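You operate a simulated robot arm through the tools that you are given. There is no shell and no other tool. Be economical: measure what you need, move in short steps, check, and stop when the job is done.

The job below is to be done with a simulated two-armed robot. You get a single attempt, and the scene is never put back.

TASK
Turn the number two red handle to 4. Fetch the pink tablet from the top of the wooden bench and set it on the red tape there. Take the tin from the top of the wooden bench and put it on the back of the test bench. Take the orange block on the top of the wooden bench and put it away on the shelf under the steel bench. Put the grease jar on the top of the wooden bench away on the wide shelf of the steel rack. Stack the 12 V relay from the top of the wooden bench on top of the 6 V relay. Take the blue cup on the top of the wooden bench and put it away on the middle shelf of the steel rack. Open the meter lid. The order is free. Set down upright: tin, grease jar, blue cup.

It is judged by the outcome, as a careful person would: the job done as asked, and still so three seconds after it is handed in. It fails if anything else is knocked over, pushed out of place, dropped, spilled or broken. Lids that push on must go on centred and level and be pressed home; caps that screw on are set level and turned clockwise until they are tight.

THE ROBOT
Two 6-joint arms with two-finger parallel grippers on one trunk, on a base that drives. Base frame: it is fixed to the floor where the robot stands at the start and does not move with it; the origin is under the middle of the robot, x ahead of it, y to its left, z up; the surface under the hand at the start is at about z = 0.86. Units: m, degrees, N and s.
The left shoulder is at the start at [-0.089, 0.177, 0.806], the right one opposite. With the tool pointing down near the work surface each hand reaches from about 0.1 to 0.7 m from the robot's upright axis, wherever it stands, measured 20 degrees to its own side. Places, roughly: back of the test bench (100x18 cm) [-0.46, 4.02, 0.9]; blue cup (7x7x8 cm) [1.6, 1.2, 0.9]; grease jar [1, 0.5, 1]; meter lid [1.4, 2.6, 1.5]; middle shelf of the steel rack [-5.6, -2.1, 0.6]; number two red handle [0.4, 0, 0.9]; orange block (6x3x2 cm) [1, 0.4, 0.9]; pink tablet (4x4x2 cm) [0.8, 0.2, 0.9]; red tape (6x6x2 cm) [1.1, 0.6, 0.9]; relay [1.5, 1.25, 1]; shelf under the steel bench [0.3, -0.5, 0.2]; tin [0.75, 0.25, 1]; wide shelf of the steel rack [-5.6, -2.1, 0.9]. Payload 1.57 kg a hand.
The TCP of each hand is the grasp point between the finger pads, 0.03 m short of the fingertips. In the tool frame z runs along the fingers and y along their closing line. Largest opening 0.08 m; finger width 0.017, thickness 0.012; the body of the gripper, 0.04 by 0.082 m, starts 0.08 m behind the TCP.
Orientation is told as [roll, pitch, yaw] about the base's x, y, z axes, in that order, counted from this pose: with the fingers straight down and closing along the base's y, the tool's x points along the base's -x, its y along +y and its z along -z.

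THE INTERFACE
- The arms move only by the tool nudge_tool. It takes "left_commands", "right_commands" or both (then of equal length, played together; a hand with none holds still); each is one flat list of numbers, 7 for each row, row after row: the turn, a rotation vector about the base's x, y, z in degrees, then the shift along the base's x, y, z in m, then the finger opening in m, from 0 to 0.08. In form: [ax, ay, az, dx, dy, dz, jaw, ax, ay, az, dx, dy, dz, jaw, ...]. A call has 1 to 12 rows; each row shifts and turns the commanded pose from where the row before left it. Rows are played at 5 a second. More than 0.05 m and 8.6 degrees between two rows, or a gripper value outside its range, and nothing of the call is played. Where a pose cannot be reached the arm comes as near as it can. A force on the tool above 40 N (or 10 N above the force at the start of the call, whichever is more), or a blocked arm, ends the call early, and 0.2 s more pass. Each finger travels about 0.072 m/s and halts on what it meets, pressing with about 26 N; the grip force reading is that of the motor and also rises with nothing between the fingers. The clock runs only during rows and for 0.2 s after the last one: add rows that do not move to give the fingers time. The reply holds the time, the measured pose of the TCP, the force on the tool along the base axes, the opening and the grip force, in the units named above and with some noise, with the torque about the TCP (base axes, N m) and any sound that the robot's microphone picked up.
- Cameras (640 x 400 px; columns grow to the right, rows downward): "scene" is now at [0.0358, -0.006, 1.5265]; the picture's right is [-0.07, -1.00, 0.00], its down [-0.77, 0.06, -0.64] and it looks along [0.63, -0.05, -0.77] (base axes); focal length 246 px, centre (320, 200). "left" rides on the left gripper at [0.072, 0.007, -0.122] in its tool frame; the picture's right is [-0.09, 1.00, 0.00], its down [-0.84, -0.08, -0.54] and it looks along [-0.54, -0.05, 0.84] (tool axes); focal length 238 px, centre (320, 200). "right" rides on the right gripper at [0.072, -0.007, -0.122] in its tool frame; the picture's right is [0.09, 1.00, 0.00], its down [-0.84, 0.08, -0.54] and it looks along [-0.54, 0.05, 0.84] (tool axes); focal length 238 px, centre (320, 200). There is no depth. A picture from a camera that has moved, and an enlarged one, comes with that camera's place and axes in the base frame and with its lens.
- camera(camera): a new picture of that camera. No time passes.
- raise_lower(by): slides the trunk up (or, below 0, down) by that many m; the arms and the scene camera ride with it, the base frame stays. It gives what a move gives, with no picture.
- steer(legs): drives the robot by 1 to 6 legs, each [ahead, left, turn to the left] in m, m and degrees, along the robot's own axes; the way and the turn of a leg run together, so that a leg with both is an arc; at most 1.5 m and 180 degrees a leg. The arms and the cameras ride along, it lands a little off, and it stops where it bumps. It gives what a move gives.
- turn_head(pan, tilt): turns the head with the scene camera to pan (to the left, within 143 degrees either way) and tilt (down, from -29 to 69), counted from straight ahead of the robot. It gives what a move gives.
- close_up(camera, box): a new picture of the part [left, top, right, bottom] of that camera's present view, enlarged. No time passes.
- hand_in(): hands the job in; it is judged then, once.

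Work in short steps. Places have to be worked out from the pictures, the camera data and where the tool is seen: move nearer, look again, correct. Check each grasp and each placing, and mend what went wrong. You have 207 turns and 190 pictures in all, those below and enlarged ones among them. Open the grippers and draw the arms clear of the work before you hand the job in, unless the task says otherwise.

The tools are called after "Request:" by a JSON object that holds its "name" and its "arguments". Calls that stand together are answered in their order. nudge_tool: Moves the arms, as the interface text tells. Its arguments: {"type":"object","properties":{"left_commands":{"type":"array","items":{"type":"number"}},"right_commands":{"type":"array","items":{"type":"number"}}},"required":[]} The other tools are called the same way: raise_lower (by) slides the trunk up or down; steer (legs) drives the base; turn_head (pan, tilt) turns the head that bears the scene camera; camera (camera) takes a picture; close_up (camera, box) takes an enlarged picture of a part of a camera's view; hand_in () hands the job in.

At the start:

```text
time_s: 0.0
left_tcp_pos: [0.4949, 0.1927, 1.1532]
left_orientation: [0.0, -0.1, 0.0]
left_ft_force: [-0.7, -1.2, 0.3]
left_wrist_torque: [0.01, 0.01, -0.04]
left_width: 0.0799
left_finger_force: 0.1
right_tcp_pos: [0.3812, -0.1615, 1.2081]
right_orientation: [0.1, 0.0, 0.0]
right_ft_force: [0.4, 0.3, 0.5]
right_wrist_torque: [-0.02, 0.03, -0.02]
right_width: 0.08
right_finger_force: 0.0
trunk travel left (down, up): [-0.25, 0.078]
robot x, y, heading: [-0.0001, -0.0007, 0.1]
head pan, tilt: [-4.3, 50.5]
```

scene: 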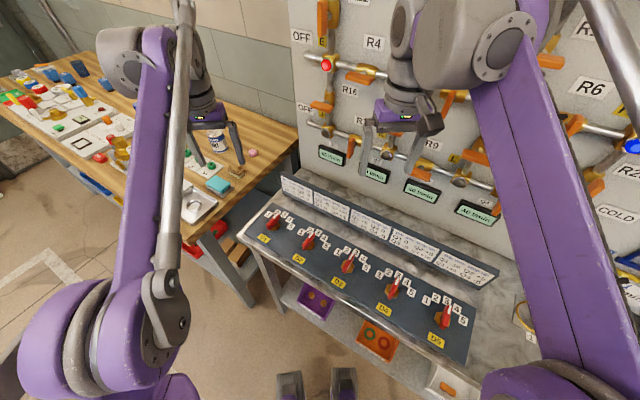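
right: 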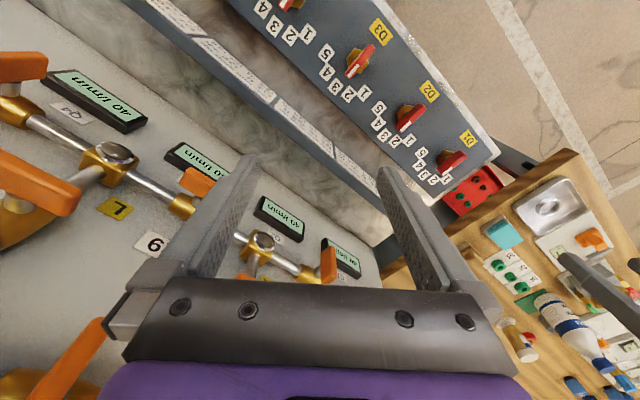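
left: 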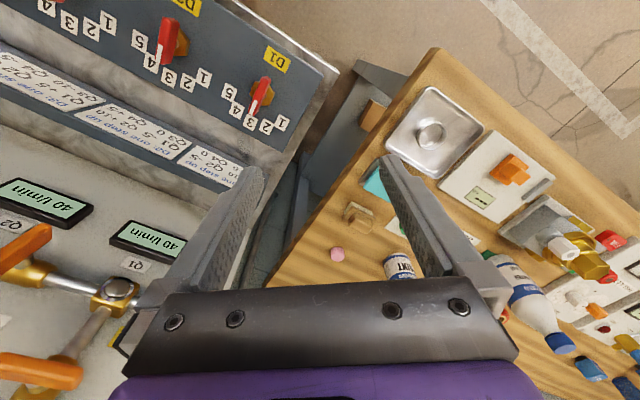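

The scene shows a steel bench with five red handles and the wooden bench to the left. I take enlarged views to read the details.

Request:
{"name": "close_up", "arguments": {"camera": "scene", "box": [230, 170, 500, 340]}}

Request:
{"name": "close_up", "arguments": {"camera": "scene", "box": [0, 50, 300, 240]}}

Request:
{"name": "close_up", "arguments": {"camera": "left", "box": [320, 60, 640, 260]}}

```text
2.35 times, centred on (365, 255) of scene
camera zoom: at [0.0358, -0.006, 1.5265], right [-0.07, -1.0, 0.0], down [-0.77, 0.06, -0.64], along [0.63, -0.05, -0.77], focal length 580 px, centre (214, 71)
```

zoom: 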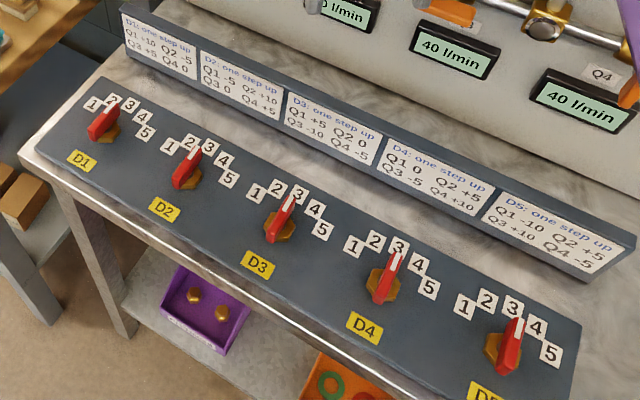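

```text
2.11 times, centred on (150, 145) of scene
camera zoom: at [0.0358, -0.006, 1.5265], right [-0.07, -1.0, 0.0], down [-0.77, 0.06, -0.64], along [0.63, -0.05, -0.77], focal length 519 px, centre (678, 316)
```

zoom: 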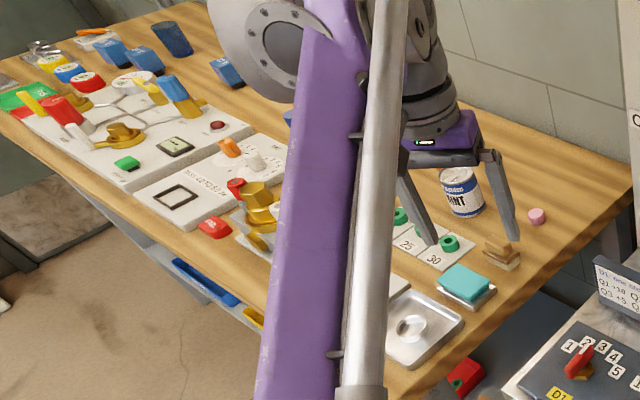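

```text
2.00 times, centred on (480, 160) of left
camera zoom: at [0.4221, 0.2001, 1.2744], right [0.09, 1.0, 0.0], down [0.84, -0.08, 0.54], along [0.54, -0.05, -0.84], focal length 477 px, centre (0, 280)
```

zoom: 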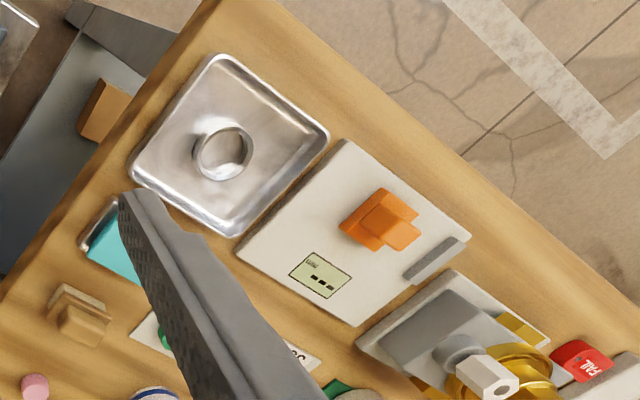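

D2 sits near (0.40, 0.0, 0.90), currently around 2–3. I bring the right hand over it for a close view and slide the left hand a bit aside.

Request:
{"name": "nudge_tool", "arguments": {"right_commands": [0, 0, 0, 0, 0.04, -0.02, 0.08, 0, 0, 0, 0, 0.04, -0.02, 0.08, 0, 0, 0, 0.005, 0.04, -0.03, 0.08, 0, 0, 0, 0.005, 0.04, -0.03, 0.08], "left_commands": [0, 0, 0, 0, 0.04, 0, 0.08, 0, 0, 0, 0, 0.04, 0, 0.08, 0, 0, 0, 0, 0.04, 0, 0.08, 0, 0, 0, 0, 0.04, 0, 0.08]}}

Request:
{"name": "camera", "arguments": {"camera": "right"}}

Request:
{"name": "camera", "arguments": {"camera": "left"}}

```text
refused: row 3 steps farther than a row can; nothing moved
```

```text
183 pictures are left
camera right: at [0.311, -0.1687, 1.33], right [-0.09, 1.0, 0.0], down [0.84, 0.08, 0.54], along [0.54, 0.05, -0.84], focal length 238 px, centre (320, 200)
```

right: 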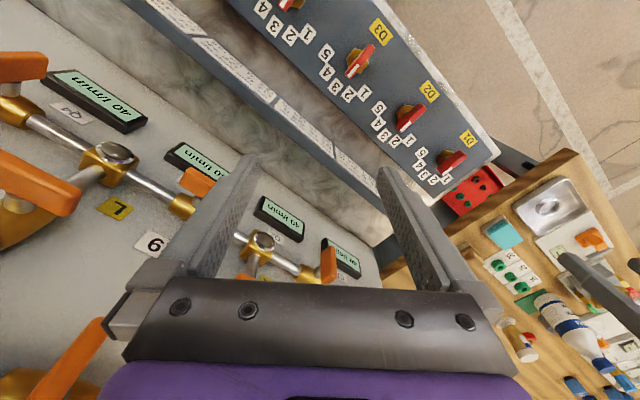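

```text
182 pictures are left
camera left: at [0.4221, 0.2001, 1.2744], right [0.09, 1.0, 0.0], down [0.84, -0.08, 0.54], along [0.54, -0.05, -0.84], focal length 238 px, centre (320, 200)
```

left: 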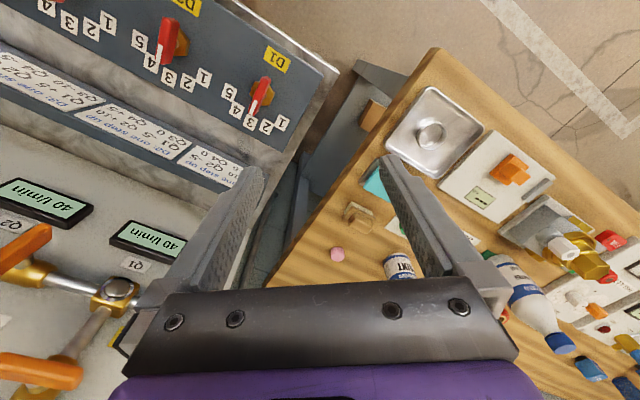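

The call was refused (step norm slightly above 0.05); I repeat with smaller steps.

Request:
{"name": "nudge_tool", "arguments": {"right_commands": [0, 0, 0, 0, 0.04, -0.02, 0.08, 0, 0, 0, 0, 0.04, -0.02, 0.08, 0, 0, 0, 0, 0.04, -0.025, 0.08, 0, 0, 0, 0, 0.04, -0.025, 0.08, 0, 0, 0, 0, 0, -0.03, 0.08, 0, 0, 0, 0, 0, -0.03, 0.08], "left_commands": [0, 0, 0, 0, 0.04, 0, 0.08, 0, 0, 0, 0, 0.04, 0, 0.08, 0, 0, 0, 0, 0.04, 0, 0.08, 0, 0, 0, 0, 0.04, 0, 0.08, 0, 0, 0, 0, 0, 0, 0.08, 0, 0, 0, 0, 0, 0, 0.08]}}

Request:
{"name": "camera", "arguments": {"camera": "right"}}

Request:
{"name": "camera", "arguments": {"camera": "left"}}

```text
time_s: 1.4
left_tcp_pos: [0.4924, 0.3553, 1.1518]
left_orientation: [0.0, 0.0, 0.1]
left_ft_force: [-1.0, -0.1, -0.6]
left_wrist_torque: [0.05, -0.01, 0.02]
left_width: 0.0803
left_finger_force: 0.0
right_tcp_pos: [0.3799, -0.0005, 1.0563]
right_orientation: [0.0, 0.0, 0.1]
right_ft_force: [0.2, 0.8, -0.6]
right_wrist_torque: [-0.01, -0.04, 0.0]
right_width: 0.08
right_finger_force: 0.0
trunk travel left (down, up): [-0.25, 0.078]
robot x, y, heading: [-0.0027, -0.0008, -0.0]
head pan, tilt: [-4.3, 50.5]
```

```text
181 pictures are left
camera right: at [0.3096, -0.0072, 1.1784], right [-0.09, 1.0, 0.0], down [0.84, 0.08, 0.54], along [0.54, 0.05, -0.84], focal length 238 px, centre (320, 200)
```

right: 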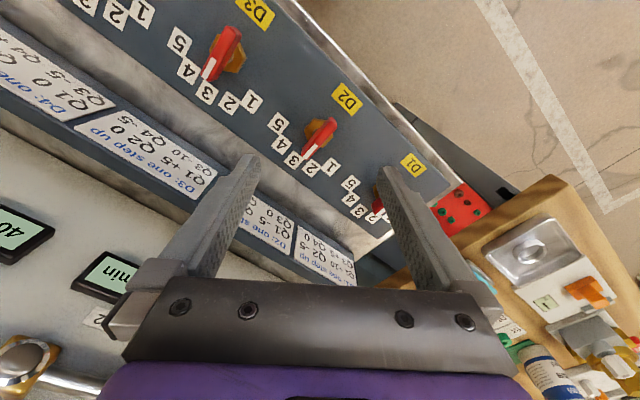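

```text
180 pictures are left
camera left: at [0.4193, 0.3629, 1.2744], right [0.09, 1.0, 0.0], down [0.84, -0.08, 0.54], along [0.54, -0.05, -0.84], focal length 238 px, centre (320, 200)
```

left: 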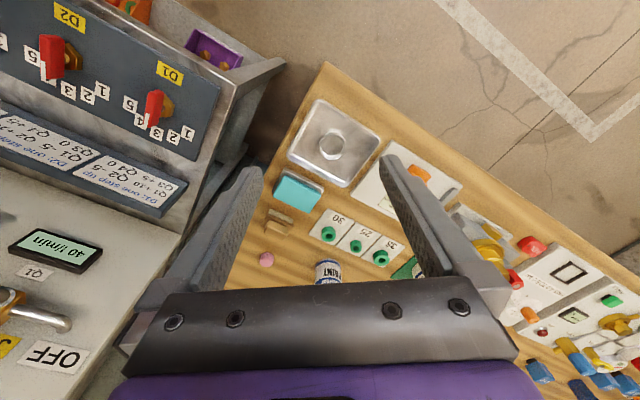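

D2's knob is at about (0.395, 0.0). I enlarge to read its present position.

Request:
{"name": "close_up", "arguments": {"camera": "right", "box": [230, 70, 390, 190]}}

```text
3.33 times, centred on (310, 130) of right
camera zoom: at [0.3096, -0.0072, 1.1784], right [-0.09, 1.0, 0.0], down [0.84, 0.08, 0.54], along [0.54, 0.05, -0.84], focal length 794 px, centre (353, 433)
```

zoom: 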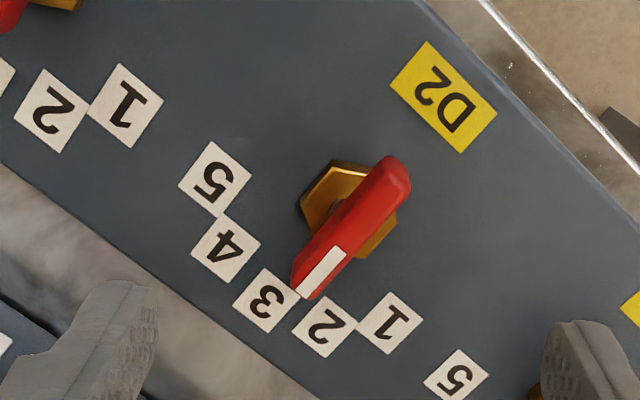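

D2 reads 3; the labels give steps of about 30° and the centre at about (0.400, 0.001); the lever points at about −31°. I yaw the right hand by −31°, centre it and go down to just above the lever.

Request:
{"name": "nudge_tool", "arguments": {"right_commands": [0, 0, -7.75, 0.005, 0, -0.02, 0.08, 0, 0, -7.75, 0.005, 0, -0.02, 0.08, 0, 0, -7.75, 0.005, 0, -0.02, 0.08, 0, 0, -7.75, 0.005, 0.001, -0.03, 0.08, 0, 0, 0, 0, 0, 0, 0.08]}}

Request:
{"name": "camera", "arguments": {"camera": "right"}}

Request:
{"name": "camera", "arguments": {"camera": "scene"}}

```text
time_s: 2.6
left_tcp_pos: [0.4919, 0.3549, 1.1513]
left_orientation: [0.0, -0.2, 0.0]
left_ft_force: [-1.2, 0.3, 0.4]
left_wrist_torque: [-0.01, -0.01, 0.0]
left_width: 0.08
left_finger_force: 0.1
right_tcp_pos: [0.4028, 0.0, 0.9666]
right_orientation: [0.0, 0.0, -31.1]
right_ft_force: [-0.2, -0.6, 0.0]
right_wrist_torque: [0.0, -0.03, 0.0]
right_width: 0.0801
right_finger_force: 0.0
trunk travel left (down, up): [-0.25, 0.078]
robot x, y, heading: [0.0019, 0.0025, -0.4]
head pan, tilt: [-4.3, 50.5]
```

```text
178 pictures are left
camera right: at [0.3391, 0.0308, 1.0892], right [0.44, 0.9, 0.0], down [0.76, -0.37, 0.54], along [0.49, -0.24, -0.84], focal length 238 px, centre (320, 200)
```

right: 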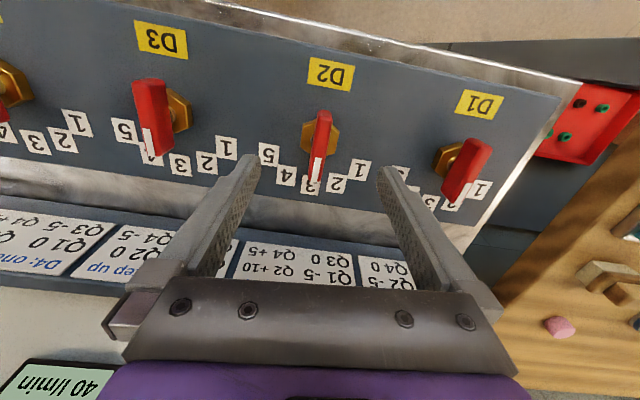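

```text
177 pictures are left
camera scene: at [0.0353, -0.0061, 1.5265], right [-0.07, -1.0, 0.0], down [-0.77, 0.06, -0.64], along [0.63, -0.05, -0.77], focal length 246 px, centre (320, 200)
```

scene: 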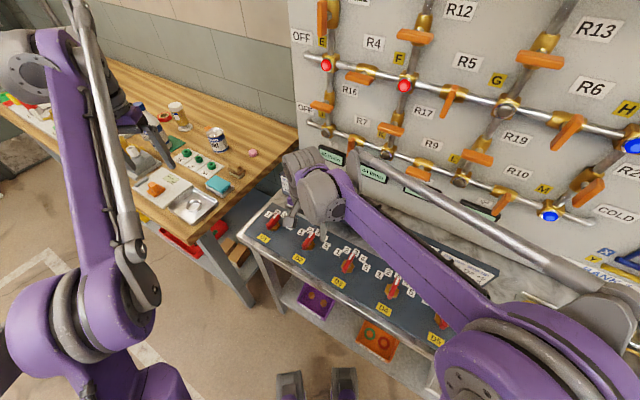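

Triangulating both views, the lever centre is (0.400, 0.001) with its top at about z=0.905. I shift slightly and lower so the fingertips straddle it at about z=0.89.

Request:
{"name": "nudge_tool", "arguments": {"right_commands": [0, 0, 0, -0.002, 0.001, -0.02, 0.08, 0, 0, 0, 0, 0, -0.02, 0.08, 0, 0, 0, 0, 0, -0.008, 0.08, 0, 0, 0, 0, 0, 0, 0.08]}}

Request:
{"name": "camera", "arguments": {"camera": "right"}}

```text
time_s: 3.6
left_tcp_pos: [0.4915, 0.3548, 1.1522]
left_orientation: [0.0, -0.2, 0.1]
left_ft_force: [0.7, 0.8, -0.4]
left_wrist_torque: [0.0, 0.0, -0.01]
left_width: 0.08
left_finger_force: 0.1
right_tcp_pos: [0.3987, 0.002, 0.9196]
right_orientation: [0.0, 0.0, -31.0]
right_ft_force: [-0.7, 0.9, -0.4]
right_wrist_torque: [-0.02, -0.03, 0.01]
right_width: 0.08
right_finger_force: 0.0
trunk travel left (down, up): [-0.25, 0.078]
robot x, y, heading: [-0.0005, -0.0006, 0.2]
head pan, tilt: [-4.3, 50.5]
```

```text
176 pictures are left
camera right: at [0.3354, 0.0316, 1.0414], right [0.43, 0.9, 0.0], down [0.76, -0.36, 0.54], along [0.49, -0.24, -0.84], focal length 238 px, centre (320, 200)
```

right: 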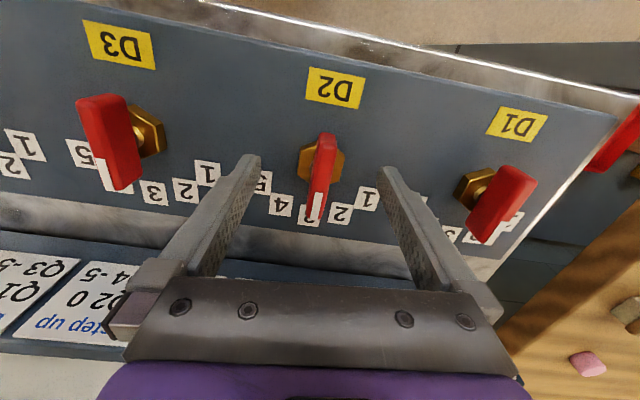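

Lever is between the fingers. I close and read the opening.

Request:
{"name": "nudge_tool", "arguments": {"right_commands": [0, 0, 0, 0, 0, 0, 0.04, 0, 0, 0, 0, 0, 0, 0.02, 0, 0, 0, 0, 0, 0, 0.005, 0, 0, 0, 0, 0, 0, 0.005, 0, 0, 0, 0, 0, 0, 0.005]}}

Request:
{"name": "camera", "arguments": {"camera": "right"}}

```text
time_s: 4.8
left_tcp_pos: [0.4923, 0.3554, 1.1519]
left_orientation: [0.1, -0.1, 0.0]
left_ft_force: [0.3, -0.5, -0.3]
left_wrist_torque: [0.0, -0.02, 0.0]
left_width: 0.0803
left_finger_force: 0.1
right_tcp_pos: [0.3985, 0.0025, 0.9196]
right_orientation: [0.0, -0.1, -30.9]
right_ft_force: [1.0, 2.4, 0.2]
right_wrist_torque: [0.1, -0.03, 0.0]
right_width: 0.0121
right_finger_force: 28.8
trunk travel left (down, up): [-0.25, 0.078]
robot x, y, heading: [0.0021, -0.0017, -0.2]
head pan, tilt: [-4.3, 50.5]
```

```text
175 pictures are left
camera right: at [0.3355, 0.032, 1.0415], right [0.43, 0.9, 0.0], down [0.76, -0.36, 0.54], along [0.49, -0.24, -0.84], focal length 238 px, centre (320, 200)
```

right: 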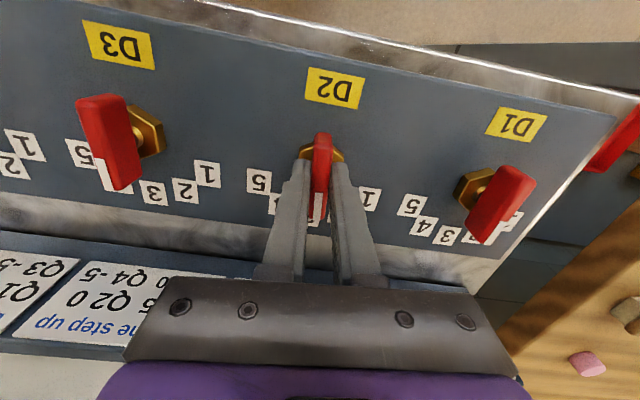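

Gripped at 12 mm. I turn −30° (clockwise from above) in four rows.

Request:
{"name": "nudge_tool", "arguments": {"right_commands": [0, 0, -7.5, 0, 0, 0, 0.005, 0, 0, -7.5, 0, 0, 0, 0.005, 0, 0, -7.5, 0, 0, 0, 0.005, 0, 0, -7.5, 0, 0, 0, 0.005, 0, 0, 0, 0, 0, 0, 0.005]}}

Request:
{"name": "camera", "arguments": {"camera": "right"}}

```text
time_s: 6.0
left_tcp_pos: [0.4924, 0.3553, 1.1509]
left_orientation: [-0.1, -0.1, -0.1]
left_ft_force: [0.0, -0.3, 0.5]
left_wrist_torque: [0.0, 0.01, -0.01]
left_width: 0.0798
left_finger_force: 0.1
right_tcp_pos: [0.399, 0.0011, 0.9194]
right_orientation: [-0.1, 0.0, -61.0]
right_ft_force: [0.0, 10.8, -16.8]
right_wrist_torque: [0.08, -0.16, -0.01]
right_width: 0.012
right_finger_force: 29.6
trunk travel left (down, up): [-0.25, 0.078]
robot x, y, heading: [0.001, 0.0002, 0.0]
head pan, tilt: [-4.3, 50.5]
```

```text
174 pictures are left
camera right: at [0.3609, 0.0612, 1.0416], right [0.83, 0.56, 0.0], down [0.47, -0.69, 0.54], along [0.3, -0.45, -0.84], focal length 238 px, centre (320, 200)
```

right: 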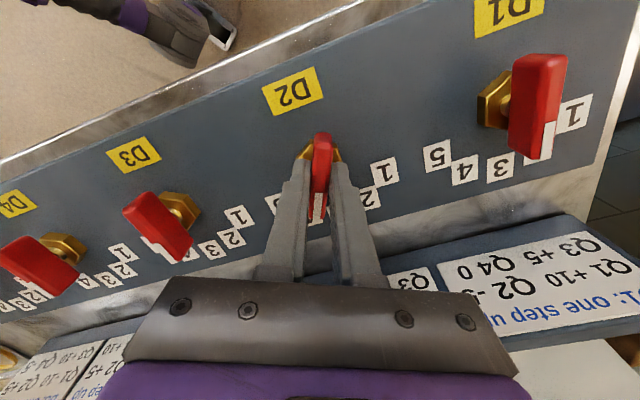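

Turned with little torque left. I open, rise, and look at the result.

Request:
{"name": "nudge_tool", "arguments": {"right_commands": [0, 0, 0, 0, 0, 0, 0.04, 0, 0, 0, 0, 0, 0, 0.08, 0, 0, 0, 0, 0, 0, 0.08, 0, 0, 0, 0, 0, 0.05, 0.08, 0, 0, 0, 0, 0, 0.05, 0.08, 0, 0, 0, 0, 0, 0.04, 0.08, 0, 0, 0, 0, 0, 0, 0.08]}}

Request:
{"name": "close_up", "arguments": {"camera": "right", "box": [220, 70, 420, 200]}}

```text
time_s: 7.6
left_tcp_pos: [0.4921, 0.3566, 1.1524]
left_orientation: [0.0, -0.1, 0.0]
left_ft_force: [0.0, -0.1, -0.9]
left_wrist_torque: [0.01, 0.01, 0.01]
left_width: 0.0802
left_finger_force: 0.0
right_tcp_pos: [0.3988, 0.0017, 1.0599]
right_orientation: [0.0, 0.0, -60.9]
right_ft_force: [0.0, -0.1, -0.3]
right_wrist_torque: [0.01, -0.04, -0.02]
right_width: 0.0801
right_finger_force: 0.0
trunk travel left (down, up): [-0.25, 0.078]
robot x, y, heading: [0.0025, 0.0021, -0.3]
head pan, tilt: [-4.3, 50.5]
```

```text
3.08 times, centred on (320, 135) of right
camera zoom: at [0.3607, 0.0607, 1.1813], right [0.83, 0.56, 0.0], down [0.47, -0.69, 0.54], along [0.31, -0.45, -0.84], focal length 733 px, centre (320, 400)
```

zoom: 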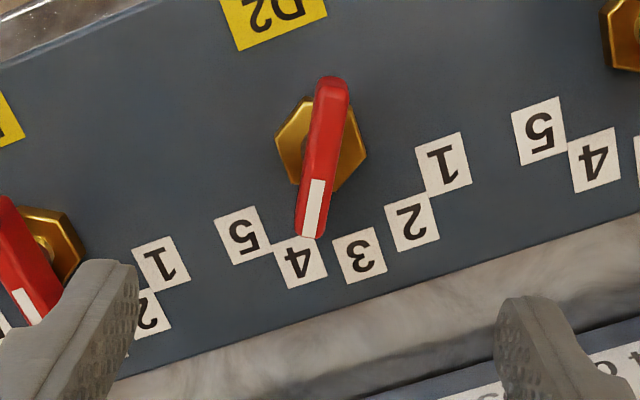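

D2 now points at 4. Next I bring both arms to a compact carry pose, then look left to see the surroundings before driving.

Request:
{"name": "nudge_tool", "arguments": {"right_commands": [0, 0, 7.6, 0, -0.02, 0.02, 0.08, 0, 0, 7.6, 0, -0.02, 0.02, 0.08, 0, 0, 7.6, 0, -0.02, 0.02, 0.08, 0, 0, 7.6, 0, -0.03, 0.02, 0.08, 0, 0, 7.6, -0.02, -0.03, 0.02, 0.08, 0, 0, 7.6, -0.03, -0.03, 0, 0.08, 0, 0, 7.6, -0.03, -0.03, 0, 0.08, 0, 0, 7.6, -0.03, -0.02, 0, 0.08, 0, 0, 0, -0.02, 0, 0, 0.08], "left_commands": [0, 0, 0, -0.02, -0.02, 0, 0.08, 0, 0, 0, -0.02, -0.02, 0, 0.08, 0, 0, 0, -0.03, -0.03, 0, 0.08, 0, 0, 0, -0.03, -0.03, 0, 0.08, 0, 0, 0, -0.03, -0.03, 0, 0.08, 0, 0, 0, -0.03, -0.03, 0, 0.08, 0, 0, 0, -0.03, 0, 0, 0.08, 0, 0, 0, -0.03, 0, 0, 0.08, 0, 0, 0, 0, 0, 0, 0.08]}}

Request:
{"name": "turn_head", "arguments": {"pan": 60, "tilt": 20}}

Request:
{"name": "camera", "arguments": {"camera": "scene"}}

```text
time_s: 9.6
left_tcp_pos: [0.2762, 0.1931, 1.1507]
left_orientation: [0.1, -0.1, 0.0]
left_ft_force: [0.3, -0.4, -0.2]
left_wrist_torque: [-0.03, 0.01, -0.01]
left_width: 0.0801
left_finger_force: 0.2
right_tcp_pos: [0.2692, -0.1984, 1.1612]
right_orientation: [0.0, 0.1, -0.1]
right_ft_force: [1.0, 0.6, 0.2]
right_wrist_torque: [-0.01, 0.01, 0.01]
right_width: 0.0799
right_finger_force: 0.0
trunk travel left (down, up): [-0.25, 0.078]
robot x, y, heading: [0.0011, -0.0059, 0.0]
head pan, tilt: [-4.3, 50.5]
```

```text
time_s: 10.9
left_tcp_pos: [0.2749, 0.1934, 1.1513]
left_orientation: [0.0, -0.2, 0.0]
left_ft_force: [-0.1, -0.2, -0.5]
left_wrist_torque: [0.01, 0.0, -0.02]
left_width: 0.0801
left_finger_force: 0.0
right_tcp_pos: [0.2705, -0.1972, 1.1618]
right_orientation: [-0.1, -0.1, -0.2]
right_ft_force: [-0.3, -0.4, 0.3]
right_wrist_torque: [0.0, -0.03, 0.0]
right_width: 0.0802
right_finger_force: 0.0
trunk travel left (down, up): [-0.25, 0.078]
robot x, y, heading: [-0.0004, 0.0, 0.2]
head pan, tilt: [60.0, 20.0]
```

```text
172 pictures are left
camera scene: at [0.006, 0.0803, 1.5727], right [0.87, -0.5, 0.0], down [-0.17, -0.3, -0.94], along [0.47, 0.81, -0.34], focal length 246 px, centre (320, 200)
```

scene: 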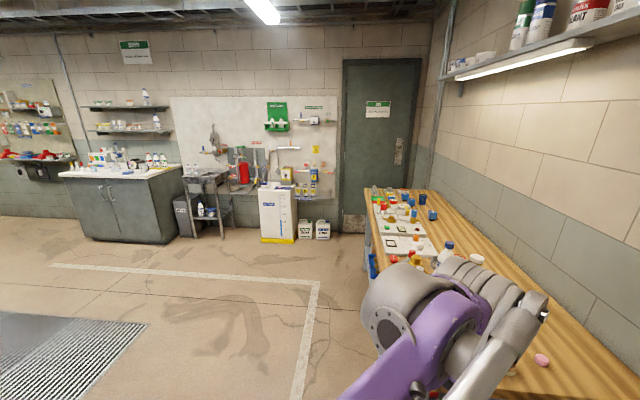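

Floor to the left is free. I back off, turn to face the wooden bench squarely (about −34°), and stand in front of its near part.

Request:
{"name": "steer", "arguments": {"legs": [[-0.2, 0.2, 0], [0, 0, -34], [0, 0.65, 0], [0.1, 0, 0]]}}

Request:
{"name": "turn_head", "arguments": {"pan": 0, "tilt": 50}}

Request:
{"name": "camera", "arguments": {"camera": "scene"}}

```text
time_s: 21.4
left_tcp_pos: [0.5872, 0.6793, 1.1494]
left_orientation: [0.0, -0.1, -35.0]
left_ft_force: [-0.4, -0.9, -1.0]
left_wrist_torque: [0.01, 0.01, 0.0]
left_width: 0.0801
left_finger_force: 0.1
right_tcp_pos: [0.3571, 0.3628, 1.1596]
right_orientation: [0.0, 0.0, -35.2]
right_ft_force: [-0.1, 0.7, -0.3]
right_wrist_torque: [-0.01, 0.02, 0.01]
right_width: 0.08
right_finger_force: 0.1
trunk travel left (down, up): [-0.25, 0.078]
robot x, y, heading: [0.2511, 0.6792, -34.9]
head pan, tilt: [60.0, 20.0]
```

```text
time_s: 22.8
left_tcp_pos: [0.5855, 0.681, 1.1501]
left_orientation: [0.0, -0.2, -35.0]
left_ft_force: [0.0, 0.0, 0.2]
left_wrist_torque: [-0.03, -0.01, 0.02]
left_width: 0.0802
left_finger_force: 0.0
right_tcp_pos: [0.3575, 0.3633, 1.1612]
right_orientation: [0.1, -0.1, -35.2]
right_ft_force: [-0.3, 0.1, 0.3]
right_wrist_torque: [-0.01, 0.03, -0.01]
right_width: 0.08
right_finger_force: 0.1
trunk travel left (down, up): [-0.25, 0.078]
robot x, y, heading: [0.252, 0.6842, -35.1]
head pan, tilt: [0.0, 50.0]
```

```text
171 pictures are left
camera scene: at [0.28, 0.6584, 1.5272], right [-0.57, -0.82, 0.0], down [-0.63, 0.44, -0.64], along [0.53, -0.37, -0.77], focal length 246 px, centre (320, 200)
```

scene: 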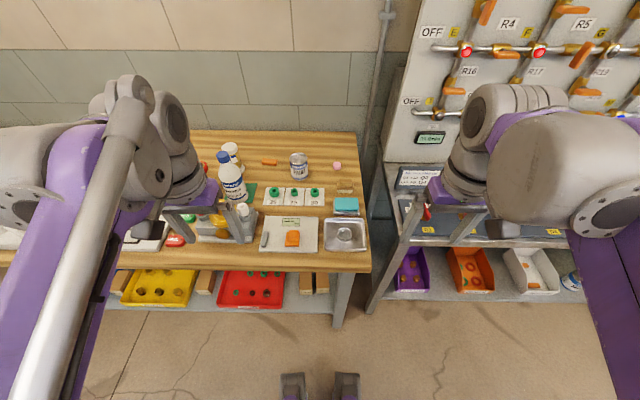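

Good view of the bench. I enlarge the relevant part.

Request:
{"name": "close_up", "arguments": {"camera": "scene", "box": [200, 130, 380, 260]}}

Request:
{"name": "close_up", "arguments": {"camera": "scene", "box": [350, 180, 640, 310]}}

```text
3.08 times, centred on (290, 195) of scene
camera zoom: at [0.28, 0.6584, 1.5272], right [-0.57, -0.82, 0.0], down [-0.63, 0.44, -0.64], along [0.53, -0.37, -0.77], focal length 758 px, centre (412, 215)
```

zoom: 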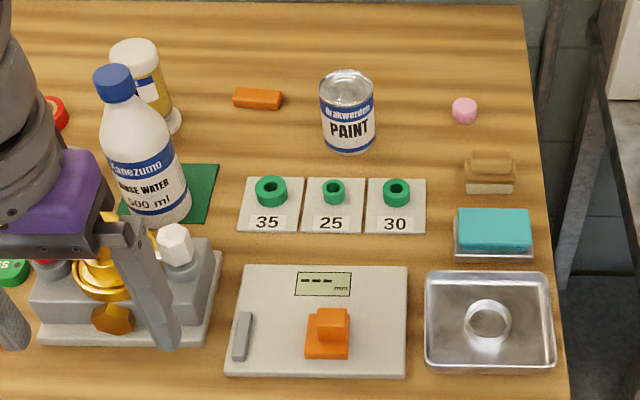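

```text
2.21 times, centred on (495, 245) of scene
camera zoom: at [0.28, 0.6584, 1.5272], right [-0.57, -0.82, 0.0], down [-0.63, 0.44, -0.64], along [0.53, -0.37, -0.77], focal length 544 px, centre (-66, 101)
```

zoom: 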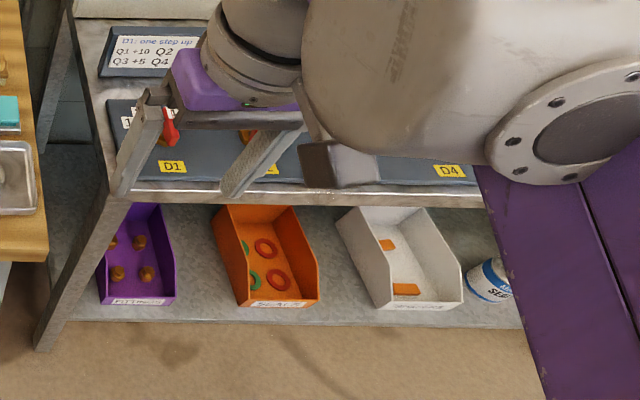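

Estimates: tablet (0.834, 0.193), tin (0.88, 0.33), orange block (1.007, 0.392), jar (1.03, 0.515), tape ring (1.13, 0.616). I move 0.12 ahead and 0.10 left so the right hand reaches the tablet.

Request:
{"name": "steer", "arguments": {"legs": [[0.12, 0.1, 0]]}}

Request:
{"name": "close_up", "arguments": {"camera": "scene", "box": [0, 100, 320, 300]}}

Request:
{"name": "camera", "arguments": {"camera": "right"}}

```text
time_s: 24.3
left_tcp_pos: [0.7413, 0.6943, 1.1517]
left_orientation: [0.0, -0.1, -34.9]
left_ft_force: [-0.4, 0.0, -0.8]
left_wrist_torque: [0.02, 0.03, 0.03]
left_width: 0.0799
left_finger_force: 0.0
right_tcp_pos: [0.5144, 0.3778, 1.1605]
right_orientation: [0.1, 0.0, -35.2]
right_ft_force: [0.0, -0.2, 0.5]
right_wrist_torque: [-0.01, 0.02, -0.02]
right_width: 0.0798
right_finger_force: 0.0
trunk travel left (down, up): [-0.25, 0.078]
robot x, y, heading: [0.4069, 0.6899, -34.8]
head pan, tilt: [0.0, 50.0]
```

```text
2.00 times, centred on (160, 200) of scene
camera zoom: at [0.4363, 0.6719, 1.5272], right [-0.57, -0.82, 0.0], down [-0.63, 0.44, -0.64], along [0.53, -0.37, -0.77], focal length 493 px, centre (640, 200)
```

zoom: 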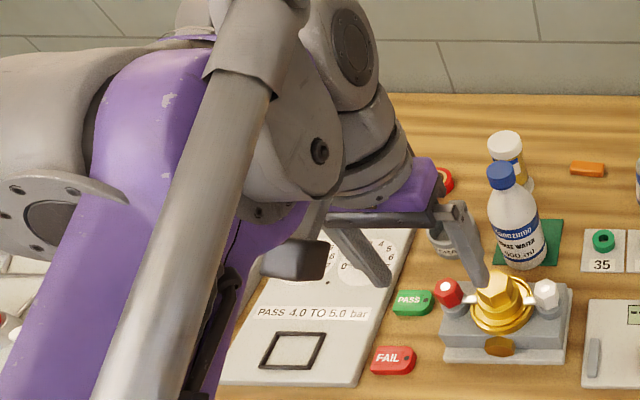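

```text
167 pictures are left
camera right: at [0.4533, 0.4122, 1.2833], right [0.5, 0.87, 0.0], down [0.73, -0.42, 0.54], along [0.47, -0.27, -0.84], focal length 238 px, centre (320, 200)
```

right: 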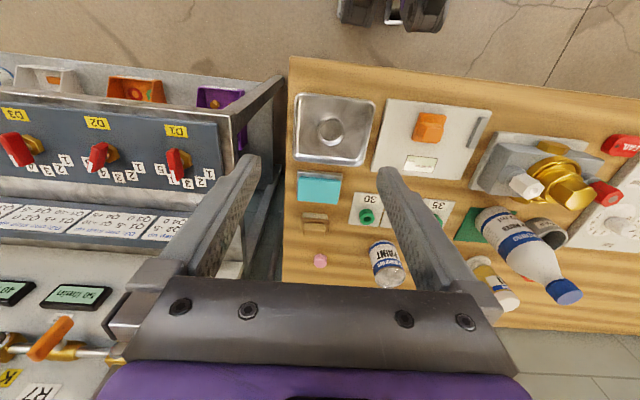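

Right camera agrees: tablet at (0.832, 0.194). I move the right hand above it at z≈1.0.

Request:
{"name": "nudge_tool", "arguments": {"right_commands": [0, 0, 0, 0.035, -0.0203, -0.016, 0.08, 0, 0, 0, 0.035, -0.0203, -0.016, 0.08, 0, 0, 0, 0.035, -0.0203, -0.016, 0.08, 0, 0, 0, 0.035, -0.0203, -0.016, 0.08, 0, 0, 0, 0.035, -0.0203, -0.016, 0.08, 0, 0, 0, 0.035, -0.0203, -0.016, 0.08, 0, 0, 0, 0.035, -0.0203, -0.016, 0.08, 0, 0, 0, 0.035, -0.0203, -0.016, 0.08, 0, 0, 0, 0.035, -0.0203, -0.016, 0.08, 0, 0, 0, 0, 0, 0, 0.08]}}

Request:
{"name": "camera", "arguments": {"camera": "right"}}

```text
time_s: 26.5
left_tcp_pos: [0.7407, 0.6952, 1.152]
left_orientation: [0.0, -0.1, -35.0]
left_ft_force: [-0.3, 0.1, 0.2]
left_wrist_torque: [0.01, -0.03, -0.03]
left_width: 0.0799
left_finger_force: 0.1
right_tcp_pos: [0.8264, 0.1974, 1.0182]
right_orientation: [0.0, -0.1, -35.0]
right_ft_force: [0.0, 0.4, 0.0]
right_wrist_torque: [-0.02, 0.0, 0.01]
right_width: 0.08
right_finger_force: 0.0
trunk travel left (down, up): [-0.25, 0.078]
robot x, y, heading: [0.4045, 0.6916, -35.1]
head pan, tilt: [0.0, 50.0]
```

```text
166 pictures are left
camera right: at [0.7666, 0.2326, 1.1392], right [0.5, 0.87, 0.0], down [0.73, -0.42, 0.54], along [0.47, -0.27, -0.84], focal length 238 px, centre (320, 200)
```

right: 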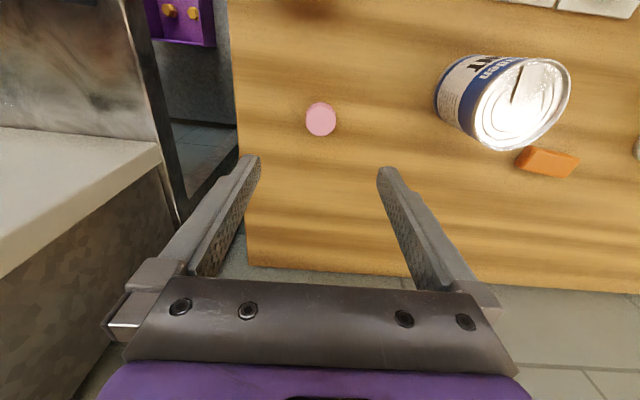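

Tablet at about (0.824, 0.199). I lower around it to TCP z≈0.897.

Request:
{"name": "nudge_tool", "arguments": {"right_commands": [0, 0, 0, -0.002, 0.002, -0.04, 0.08, 0, 0, 0, 0, 0, -0.04, 0.08, 0, 0, 0, 0, 0, -0.03, 0.08, 0, 0, 0, 0, 0, -0.008, 0.08, 0, 0, 0, 0, 0, 0, 0.08]}}

Request:
{"name": "camera", "arguments": {"camera": "right"}}

```text
time_s: 27.4
left_tcp_pos: [0.7408, 0.6945, 1.1518]
left_orientation: [0.0, -0.2, -35.0]
left_ft_force: [0.2, 0.2, 0.4]
left_wrist_torque: [0.02, 0.03, -0.02]
left_width: 0.0801
left_finger_force: 0.0
right_tcp_pos: [0.827, 0.1979, 0.9103]
right_orientation: [0.0, -0.3, -35.2]
right_ft_force: [-1.3, 2.1, 16.9]
right_wrist_torque: [0.26, 0.09, -0.14]
right_width: 0.0796
right_finger_force: 0.0
trunk travel left (down, up): [-0.25, 0.078]
robot x, y, heading: [0.4052, 0.694, -34.9]
head pan, tilt: [0.0, 50.0]
stopped in row 4 (right hand): the force on the tool passed its limit at 56 N (the readings are from after the stop); the commanded pose is now the measured one
```

```text
165 pictures are left
camera right: at [0.7658, 0.233, 1.0318], right [0.5, 0.87, 0.0], down [0.73, -0.42, 0.55], along [0.47, -0.27, -0.84], focal length 238 px, centre (320, 200)
```

right: 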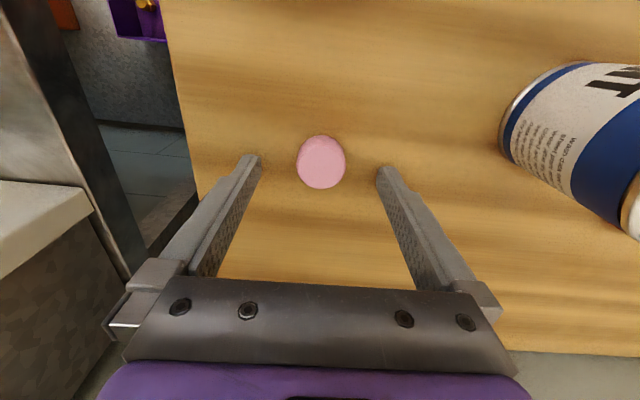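

The fingertips touched the table, so the bench top is at about z=0.88. I lift 3 mm, shift slightly toward the robot and close.

Request:
{"name": "nudge_tool", "arguments": {"right_commands": [0, 0, 0, 0, 0, 0.004, 0.08, 0, 0, 0, -0.006, 0.004, 0, 0.08, 0, 0, 0, 0, 0, 0, 0.05, 0, 0, 0, 0, 0, 0, 0.02, 0, 0, 0, 0, 0, 0, 0.02, 0, 0, 0, 0, 0, 0, 0.02, 0, 0, 0, 0, 0, 0, 0.02]}}

Request:
{"name": "camera", "arguments": {"camera": "right"}}

```text
time_s: 29.0
left_tcp_pos: [0.7419, 0.6946, 1.1511]
left_orientation: [0.0, -0.1, -34.9]
left_ft_force: [0.5, -0.3, 0.1]
left_wrist_torque: [-0.01, 0.01, -0.01]
left_width: 0.0803
left_finger_force: 0.1
right_tcp_pos: [0.822, 0.2002, 0.9118]
right_orientation: [0.0, -0.3, -35.1]
right_ft_force: [1.2, -1.1, -0.4]
right_wrist_torque: [0.02, 0.0, 0.0]
right_width: 0.0284
right_finger_force: 25.8
trunk travel left (down, up): [-0.25, 0.078]
robot x, y, heading: [0.4054, 0.6911, -35.0]
head pan, tilt: [0.0, 50.0]
```

```text
164 pictures are left
camera right: at [0.7604, 0.2358, 1.0337], right [0.5, 0.87, 0.0], down [0.73, -0.42, 0.55], along [0.47, -0.27, -0.84], focal length 238 px, centre (320, 200)
```

right: 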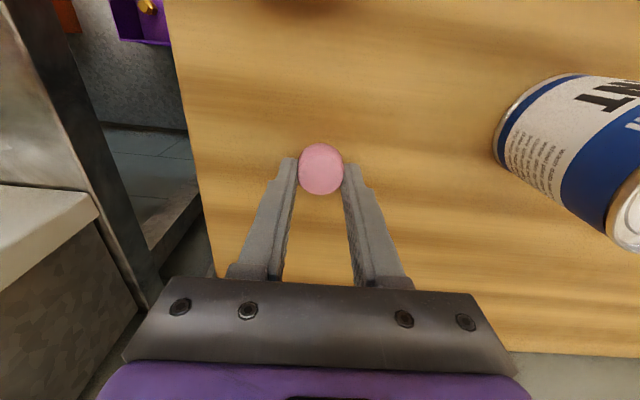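

Tablet gripped (28 mm). I lift it to z≈1.17 and draw it back a bit, then drive left to reach the tape.

Request:
{"name": "nudge_tool", "arguments": {"right_commands": [0, 0, 0, 0, 0, 0.04, 0.02, 0, 0, 0, 0, 0, 0.045, 0.02, 0, 0, 0, 0, 0, 0.045, 0.02, 0, 0, 0, 0, 0, 0.045, 0.02, 0, 0, 0, -0.02, 0.014, 0.04, 0.02, 0, 0, 0, -0.03, 0.02, 0.03, 0.02, 0, 0, 0, -0.03, 0.02, 0.01, 0.02, 0, 0, 0, -0.03, 0.02, 0, 0.02, 0, 0, 0, 0, 0, 0, 0.02]}}

Request:
{"name": "steer", "arguments": {"legs": [[0, 0.38, 0]]}}

Request:
{"name": "camera", "arguments": {"camera": "scene"}}

Request:
{"name": "camera", "arguments": {"camera": "right"}}

```text
time_s: 31.0
left_tcp_pos: [0.7424, 0.6932, 1.151]
left_orientation: [0.0, 0.0, -34.8]
left_ft_force: [-0.5, -0.3, 0.5]
left_wrist_torque: [0.04, 0.0, 0.01]
left_width: 0.0801
left_finger_force: 0.1
right_tcp_pos: [0.6983, 0.2809, 1.1327]
right_orientation: [-0.1, -0.2, -35.1]
right_ft_force: [0.8, 0.3, -0.4]
right_wrist_torque: [0.01, 0.03, -0.01]
right_width: 0.0284
right_finger_force: 25.7
right hand out of reach, approached as far as the arm can: row 3, 4
trunk travel left (down, up): [-0.25, 0.078]
robot x, y, heading: [0.405, 0.6904, -35.1]
head pan, tilt: [0.0, 50.0]
```

```text
time_s: 35.0
left_tcp_pos: [0.9618, 1.0127, 1.1501]
left_orientation: [0.0, -0.1, -34.5]
left_ft_force: [-0.3, -0.2, 0.2]
left_wrist_torque: [0.0, 0.0, 0.02]
left_width: 0.0798
left_finger_force: 0.1
right_tcp_pos: [0.9204, 0.5999, 1.1347]
right_orientation: [0.0, -0.4, -34.7]
right_ft_force: [0.0, 0.0, -0.2]
right_wrist_torque: [0.0, 0.0, 0.01]
right_width: 0.0289
right_finger_force: 25.8
trunk travel left (down, up): [-0.25, 0.078]
robot x, y, heading: [0.6274, 1.0073, -34.4]
head pan, tilt: [0.0, 50.0]
```

```text
163 pictures are left
camera scene: at [0.6556, 0.9882, 1.5272], right [-0.57, -0.82, 0.0], down [-0.63, 0.43, -0.64], along [0.53, -0.36, -0.77], focal length 246 px, centre (320, 200)
```

scene: 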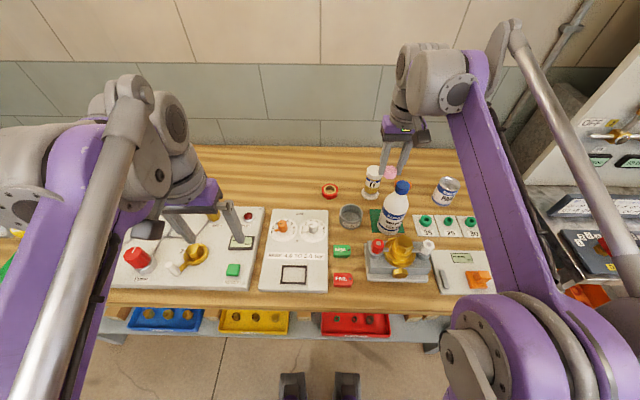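

```text
162 pictures are left
camera right: at [0.8589, 0.6358, 1.2551], right [0.49, 0.87, 0.0], down [0.73, -0.41, 0.55], along [0.48, -0.27, -0.84], focal length 238 px, centre (320, 200)
```

right: 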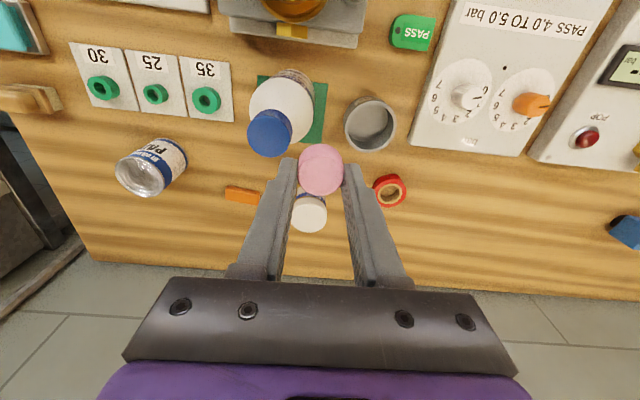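

Tape ring at (1.107, 0.638) by both views. I move the tablet above it at a safe height.

Request:
{"name": "nudge_tool", "arguments": {"right_commands": [0, 0, 0, 0.0374, 0.0076, -0.01, 0.02, 0, 0, 0, 0.0374, 0.0076, -0.01, 0.02, 0, 0, 0, 0.0374, 0.0076, -0.01, 0.02, 0, 0, 0, 0.0374, 0.0076, -0.025, 0.02, 0, 0, 0, 0.0374, 0.0076, -0.025, 0.02, 0, 0, 0, 0, 0, -0.03, 0.02, 0, 0, 0, 0, 0, -0.03, 0.02, 0, 0, 0, 0, 0, 0, 0.02]}}

Request:
{"name": "camera", "arguments": {"camera": "right"}}

```text
time_s: 36.8
left_tcp_pos: [0.9613, 1.0129, 1.1507]
left_orientation: [-0.1, -0.2, -34.5]
left_ft_force: [-0.2, 0.5, 0.2]
left_wrist_torque: [0.02, 0.01, 0.0]
left_width: 0.08
left_finger_force: 0.1
right_tcp_pos: [1.0978, 0.6403, 0.9892]
right_orientation: [0.0, -0.3, -34.7]
right_ft_force: [-0.2, -0.2, -0.6]
right_wrist_torque: [0.03, 0.0, 0.01]
right_width: 0.0291
right_finger_force: 25.7
right hand out of reach, approached as far as the arm can: row 5
trunk travel left (down, up): [-0.25, 0.078]
robot x, y, heading: [0.6246, 1.0136, -34.5]
head pan, tilt: [0.0, 50.0]
```

```text
161 pictures are left
camera right: at [1.0355, 0.676, 1.1106], right [0.49, 0.87, 0.0], down [0.73, -0.41, 0.55], along [0.48, -0.27, -0.84], focal length 238 px, centre (320, 200)
```

right: 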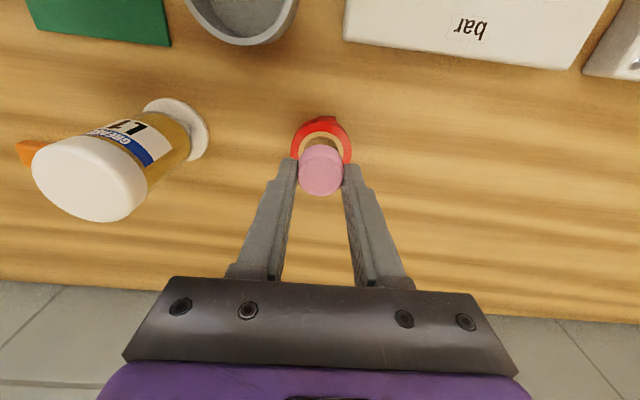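

I enlarge to compare the tape's hole with the tablet.

Request:
{"name": "close_up", "arguments": {"camera": "right", "box": [270, 100, 370, 200]}}

```text
4.00 times, centred on (320, 150) of right
camera zoom: at [1.0355, 0.676, 1.1106], right [0.49, 0.87, 0.0], down [0.73, -0.41, 0.55], along [0.48, -0.27, -0.84], focal length 953 px, centre (320, 400)
```

zoom: 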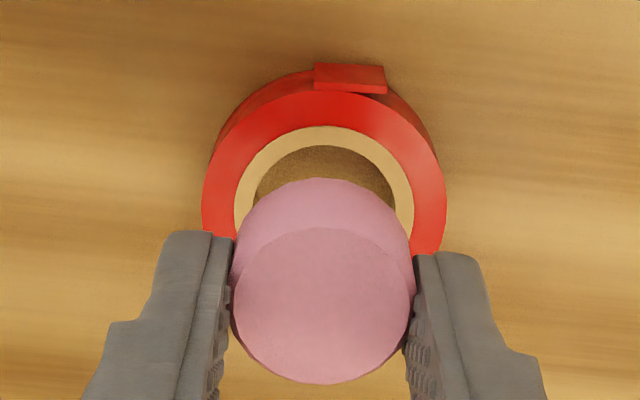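

The tape's hole (~31 mm) is slightly wider than the tablet (28 mm), so I set the tablet off-centre by ~12 mm so it rests on the ring. I shift a little and lower to just above contact.

Request:
{"name": "nudge_tool", "arguments": {"right_commands": [0, 0, 0, 0, 0.0037, -0.02, 0.02, 0, 0, 0, 0, 0, -0.02, 0.02, 0, 0, 0, 0, 0, -0.007, 0.02, 0, 0, 0, 0, 0, 0, 0.02]}}

Request:
{"name": "camera", "arguments": {"camera": "right"}}

```text
time_s: 37.8
left_tcp_pos: [0.9612, 1.0141, 1.1512]
left_orientation: [0.0, -0.2, -34.5]
left_ft_force: [0.7, 0.0, -0.8]
left_wrist_torque: [0.01, -0.02, 0.02]
left_width: 0.0801
left_finger_force: 0.1
right_tcp_pos: [1.0979, 0.6449, 0.9415]
right_orientation: [0.1, -0.3, -34.6]
right_ft_force: [0.1, 0.1, 0.3]
right_wrist_torque: [0.0, 0.0, 0.02]
right_width: 0.0291
right_finger_force: 25.8
trunk travel left (down, up): [-0.25, 0.078]
robot x, y, heading: [0.6285, 1.0106, -34.5]
head pan, tilt: [0.0, 50.0]
```

```text
159 pictures are left
camera right: at [1.036, 0.6798, 1.063], right [0.49, 0.87, 0.0], down [0.73, -0.41, 0.55], along [0.48, -0.27, -0.84], focal length 238 px, centre (320, 200)
```

right: 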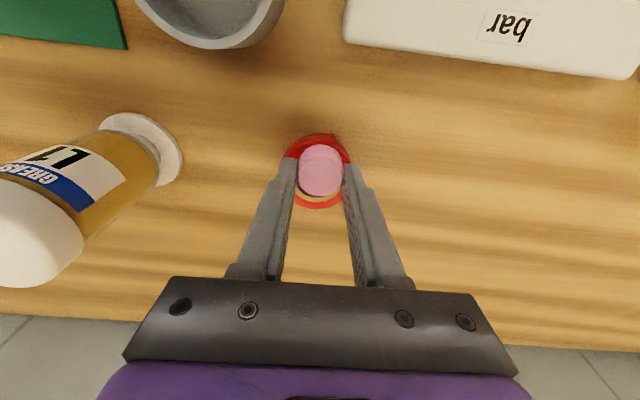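

I enlarge to check the offset.

Request:
{"name": "close_up", "arguments": {"camera": "right", "box": [270, 120, 370, 220]}}

```text
4.00 times, centred on (320, 170) of right
camera zoom: at [1.036, 0.6798, 1.063], right [0.49, 0.87, 0.0], down [0.73, -0.41, 0.55], along [0.48, -0.27, -0.84], focal length 953 px, centre (320, 320)
```

zoom: 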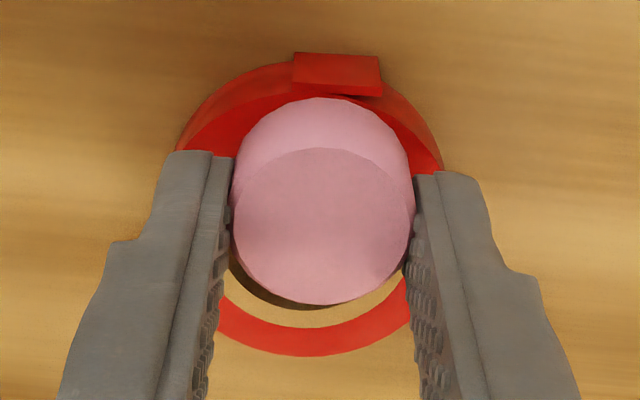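

Offset is as wanted (~13 mm). I lower slowly until contact.

Request:
{"name": "nudge_tool", "arguments": {"right_commands": [0, 0, 0, 0, 0, -0.004, 0.02, 0, 0, 0, 0, 0, -0.003, 0.02, 0, 0, 0, 0, 0, -0.002, 0.02, 0, 0, 0, 0, 0, -0.002, 0.02, 0, 0, 0, 0, 0, 0, 0.02]}}

```text
time_s: 39.0
left_tcp_pos: [0.9612, 1.0125, 1.1506]
left_orientation: [0.0, -0.2, -34.4]
left_ft_force: [-0.5, 0.4, 0.2]
left_wrist_torque: [-0.01, 0.02, 0.03]
left_width: 0.0803
left_finger_force: 0.1
right_tcp_pos: [1.0973, 0.645, 0.9306]
right_orientation: [0.0, -0.5, -34.7]
right_ft_force: [0.8, -1.4, 7.6]
right_wrist_torque: [-0.04, -0.07, 0.0]
right_width: 0.0291
right_finger_force: 25.8
trunk travel left (down, up): [-0.25, 0.078]
robot x, y, heading: [0.6281, 1.0101, -34.4]
head pan, tilt: [0.0, 50.0]
```

Contact felt (7.6 N at z=0.931). I open gently and rise.

Request:
{"name": "nudge_tool", "arguments": {"right_commands": [0, 0, 0, 0, 0, 0.0005, 0.034, 0, 0, 0, 0, 0, 0, 0.045, 0, 0, 0, 0, 0, 0, 0.06, 0, 0, 0, 0, 0, 0.02, 0.06, 0, 0, 0, 0, 0, 0.04, 0.06, 0, 0, 0, 0, 0, 0.04, 0.06, 0, 0, 0, 0, 0, 0, 0.06]}}

Request:
{"name": "close_up", "arguments": {"camera": "right", "box": [220, 60, 420, 200]}}

```text
time_s: 40.5
left_tcp_pos: [0.9628, 1.0124, 1.1499]
left_orientation: [0.0, -0.2, -34.5]
left_ft_force: [-0.1, -0.8, 0.7]
left_wrist_torque: [-0.02, 0.02, 0.0]
left_width: 0.0801
left_finger_force: 0.1
right_tcp_pos: [1.0994, 0.6448, 1.0313]
right_orientation: [0.0, -0.2, -34.7]
right_ft_force: [-0.4, 0.2, 0.0]
right_wrist_torque: [0.0, -0.01, -0.04]
right_width: 0.06
right_finger_force: 0.1
trunk travel left (down, up): [-0.25, 0.078]
robot x, y, heading: [0.6248, 1.0076, -34.6]
head pan, tilt: [0.0, 50.0]
```

```text
2.86 times, centred on (320, 130) of right
camera zoom: at [1.038, 0.6804, 1.1525], right [0.49, 0.87, 0.0], down [0.73, -0.41, 0.55], along [0.48, -0.27, -0.84], focal length 681 px, centre (320, 400)
```

zoom: 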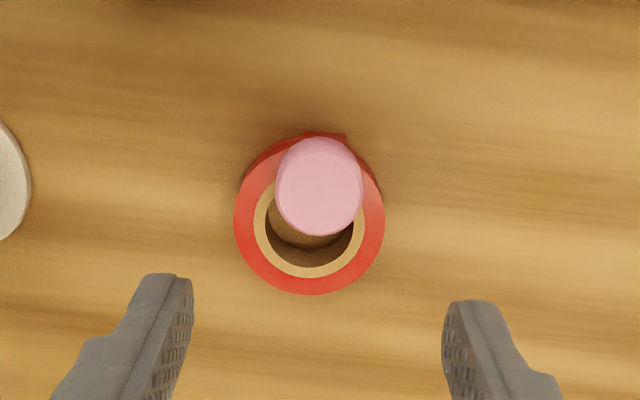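

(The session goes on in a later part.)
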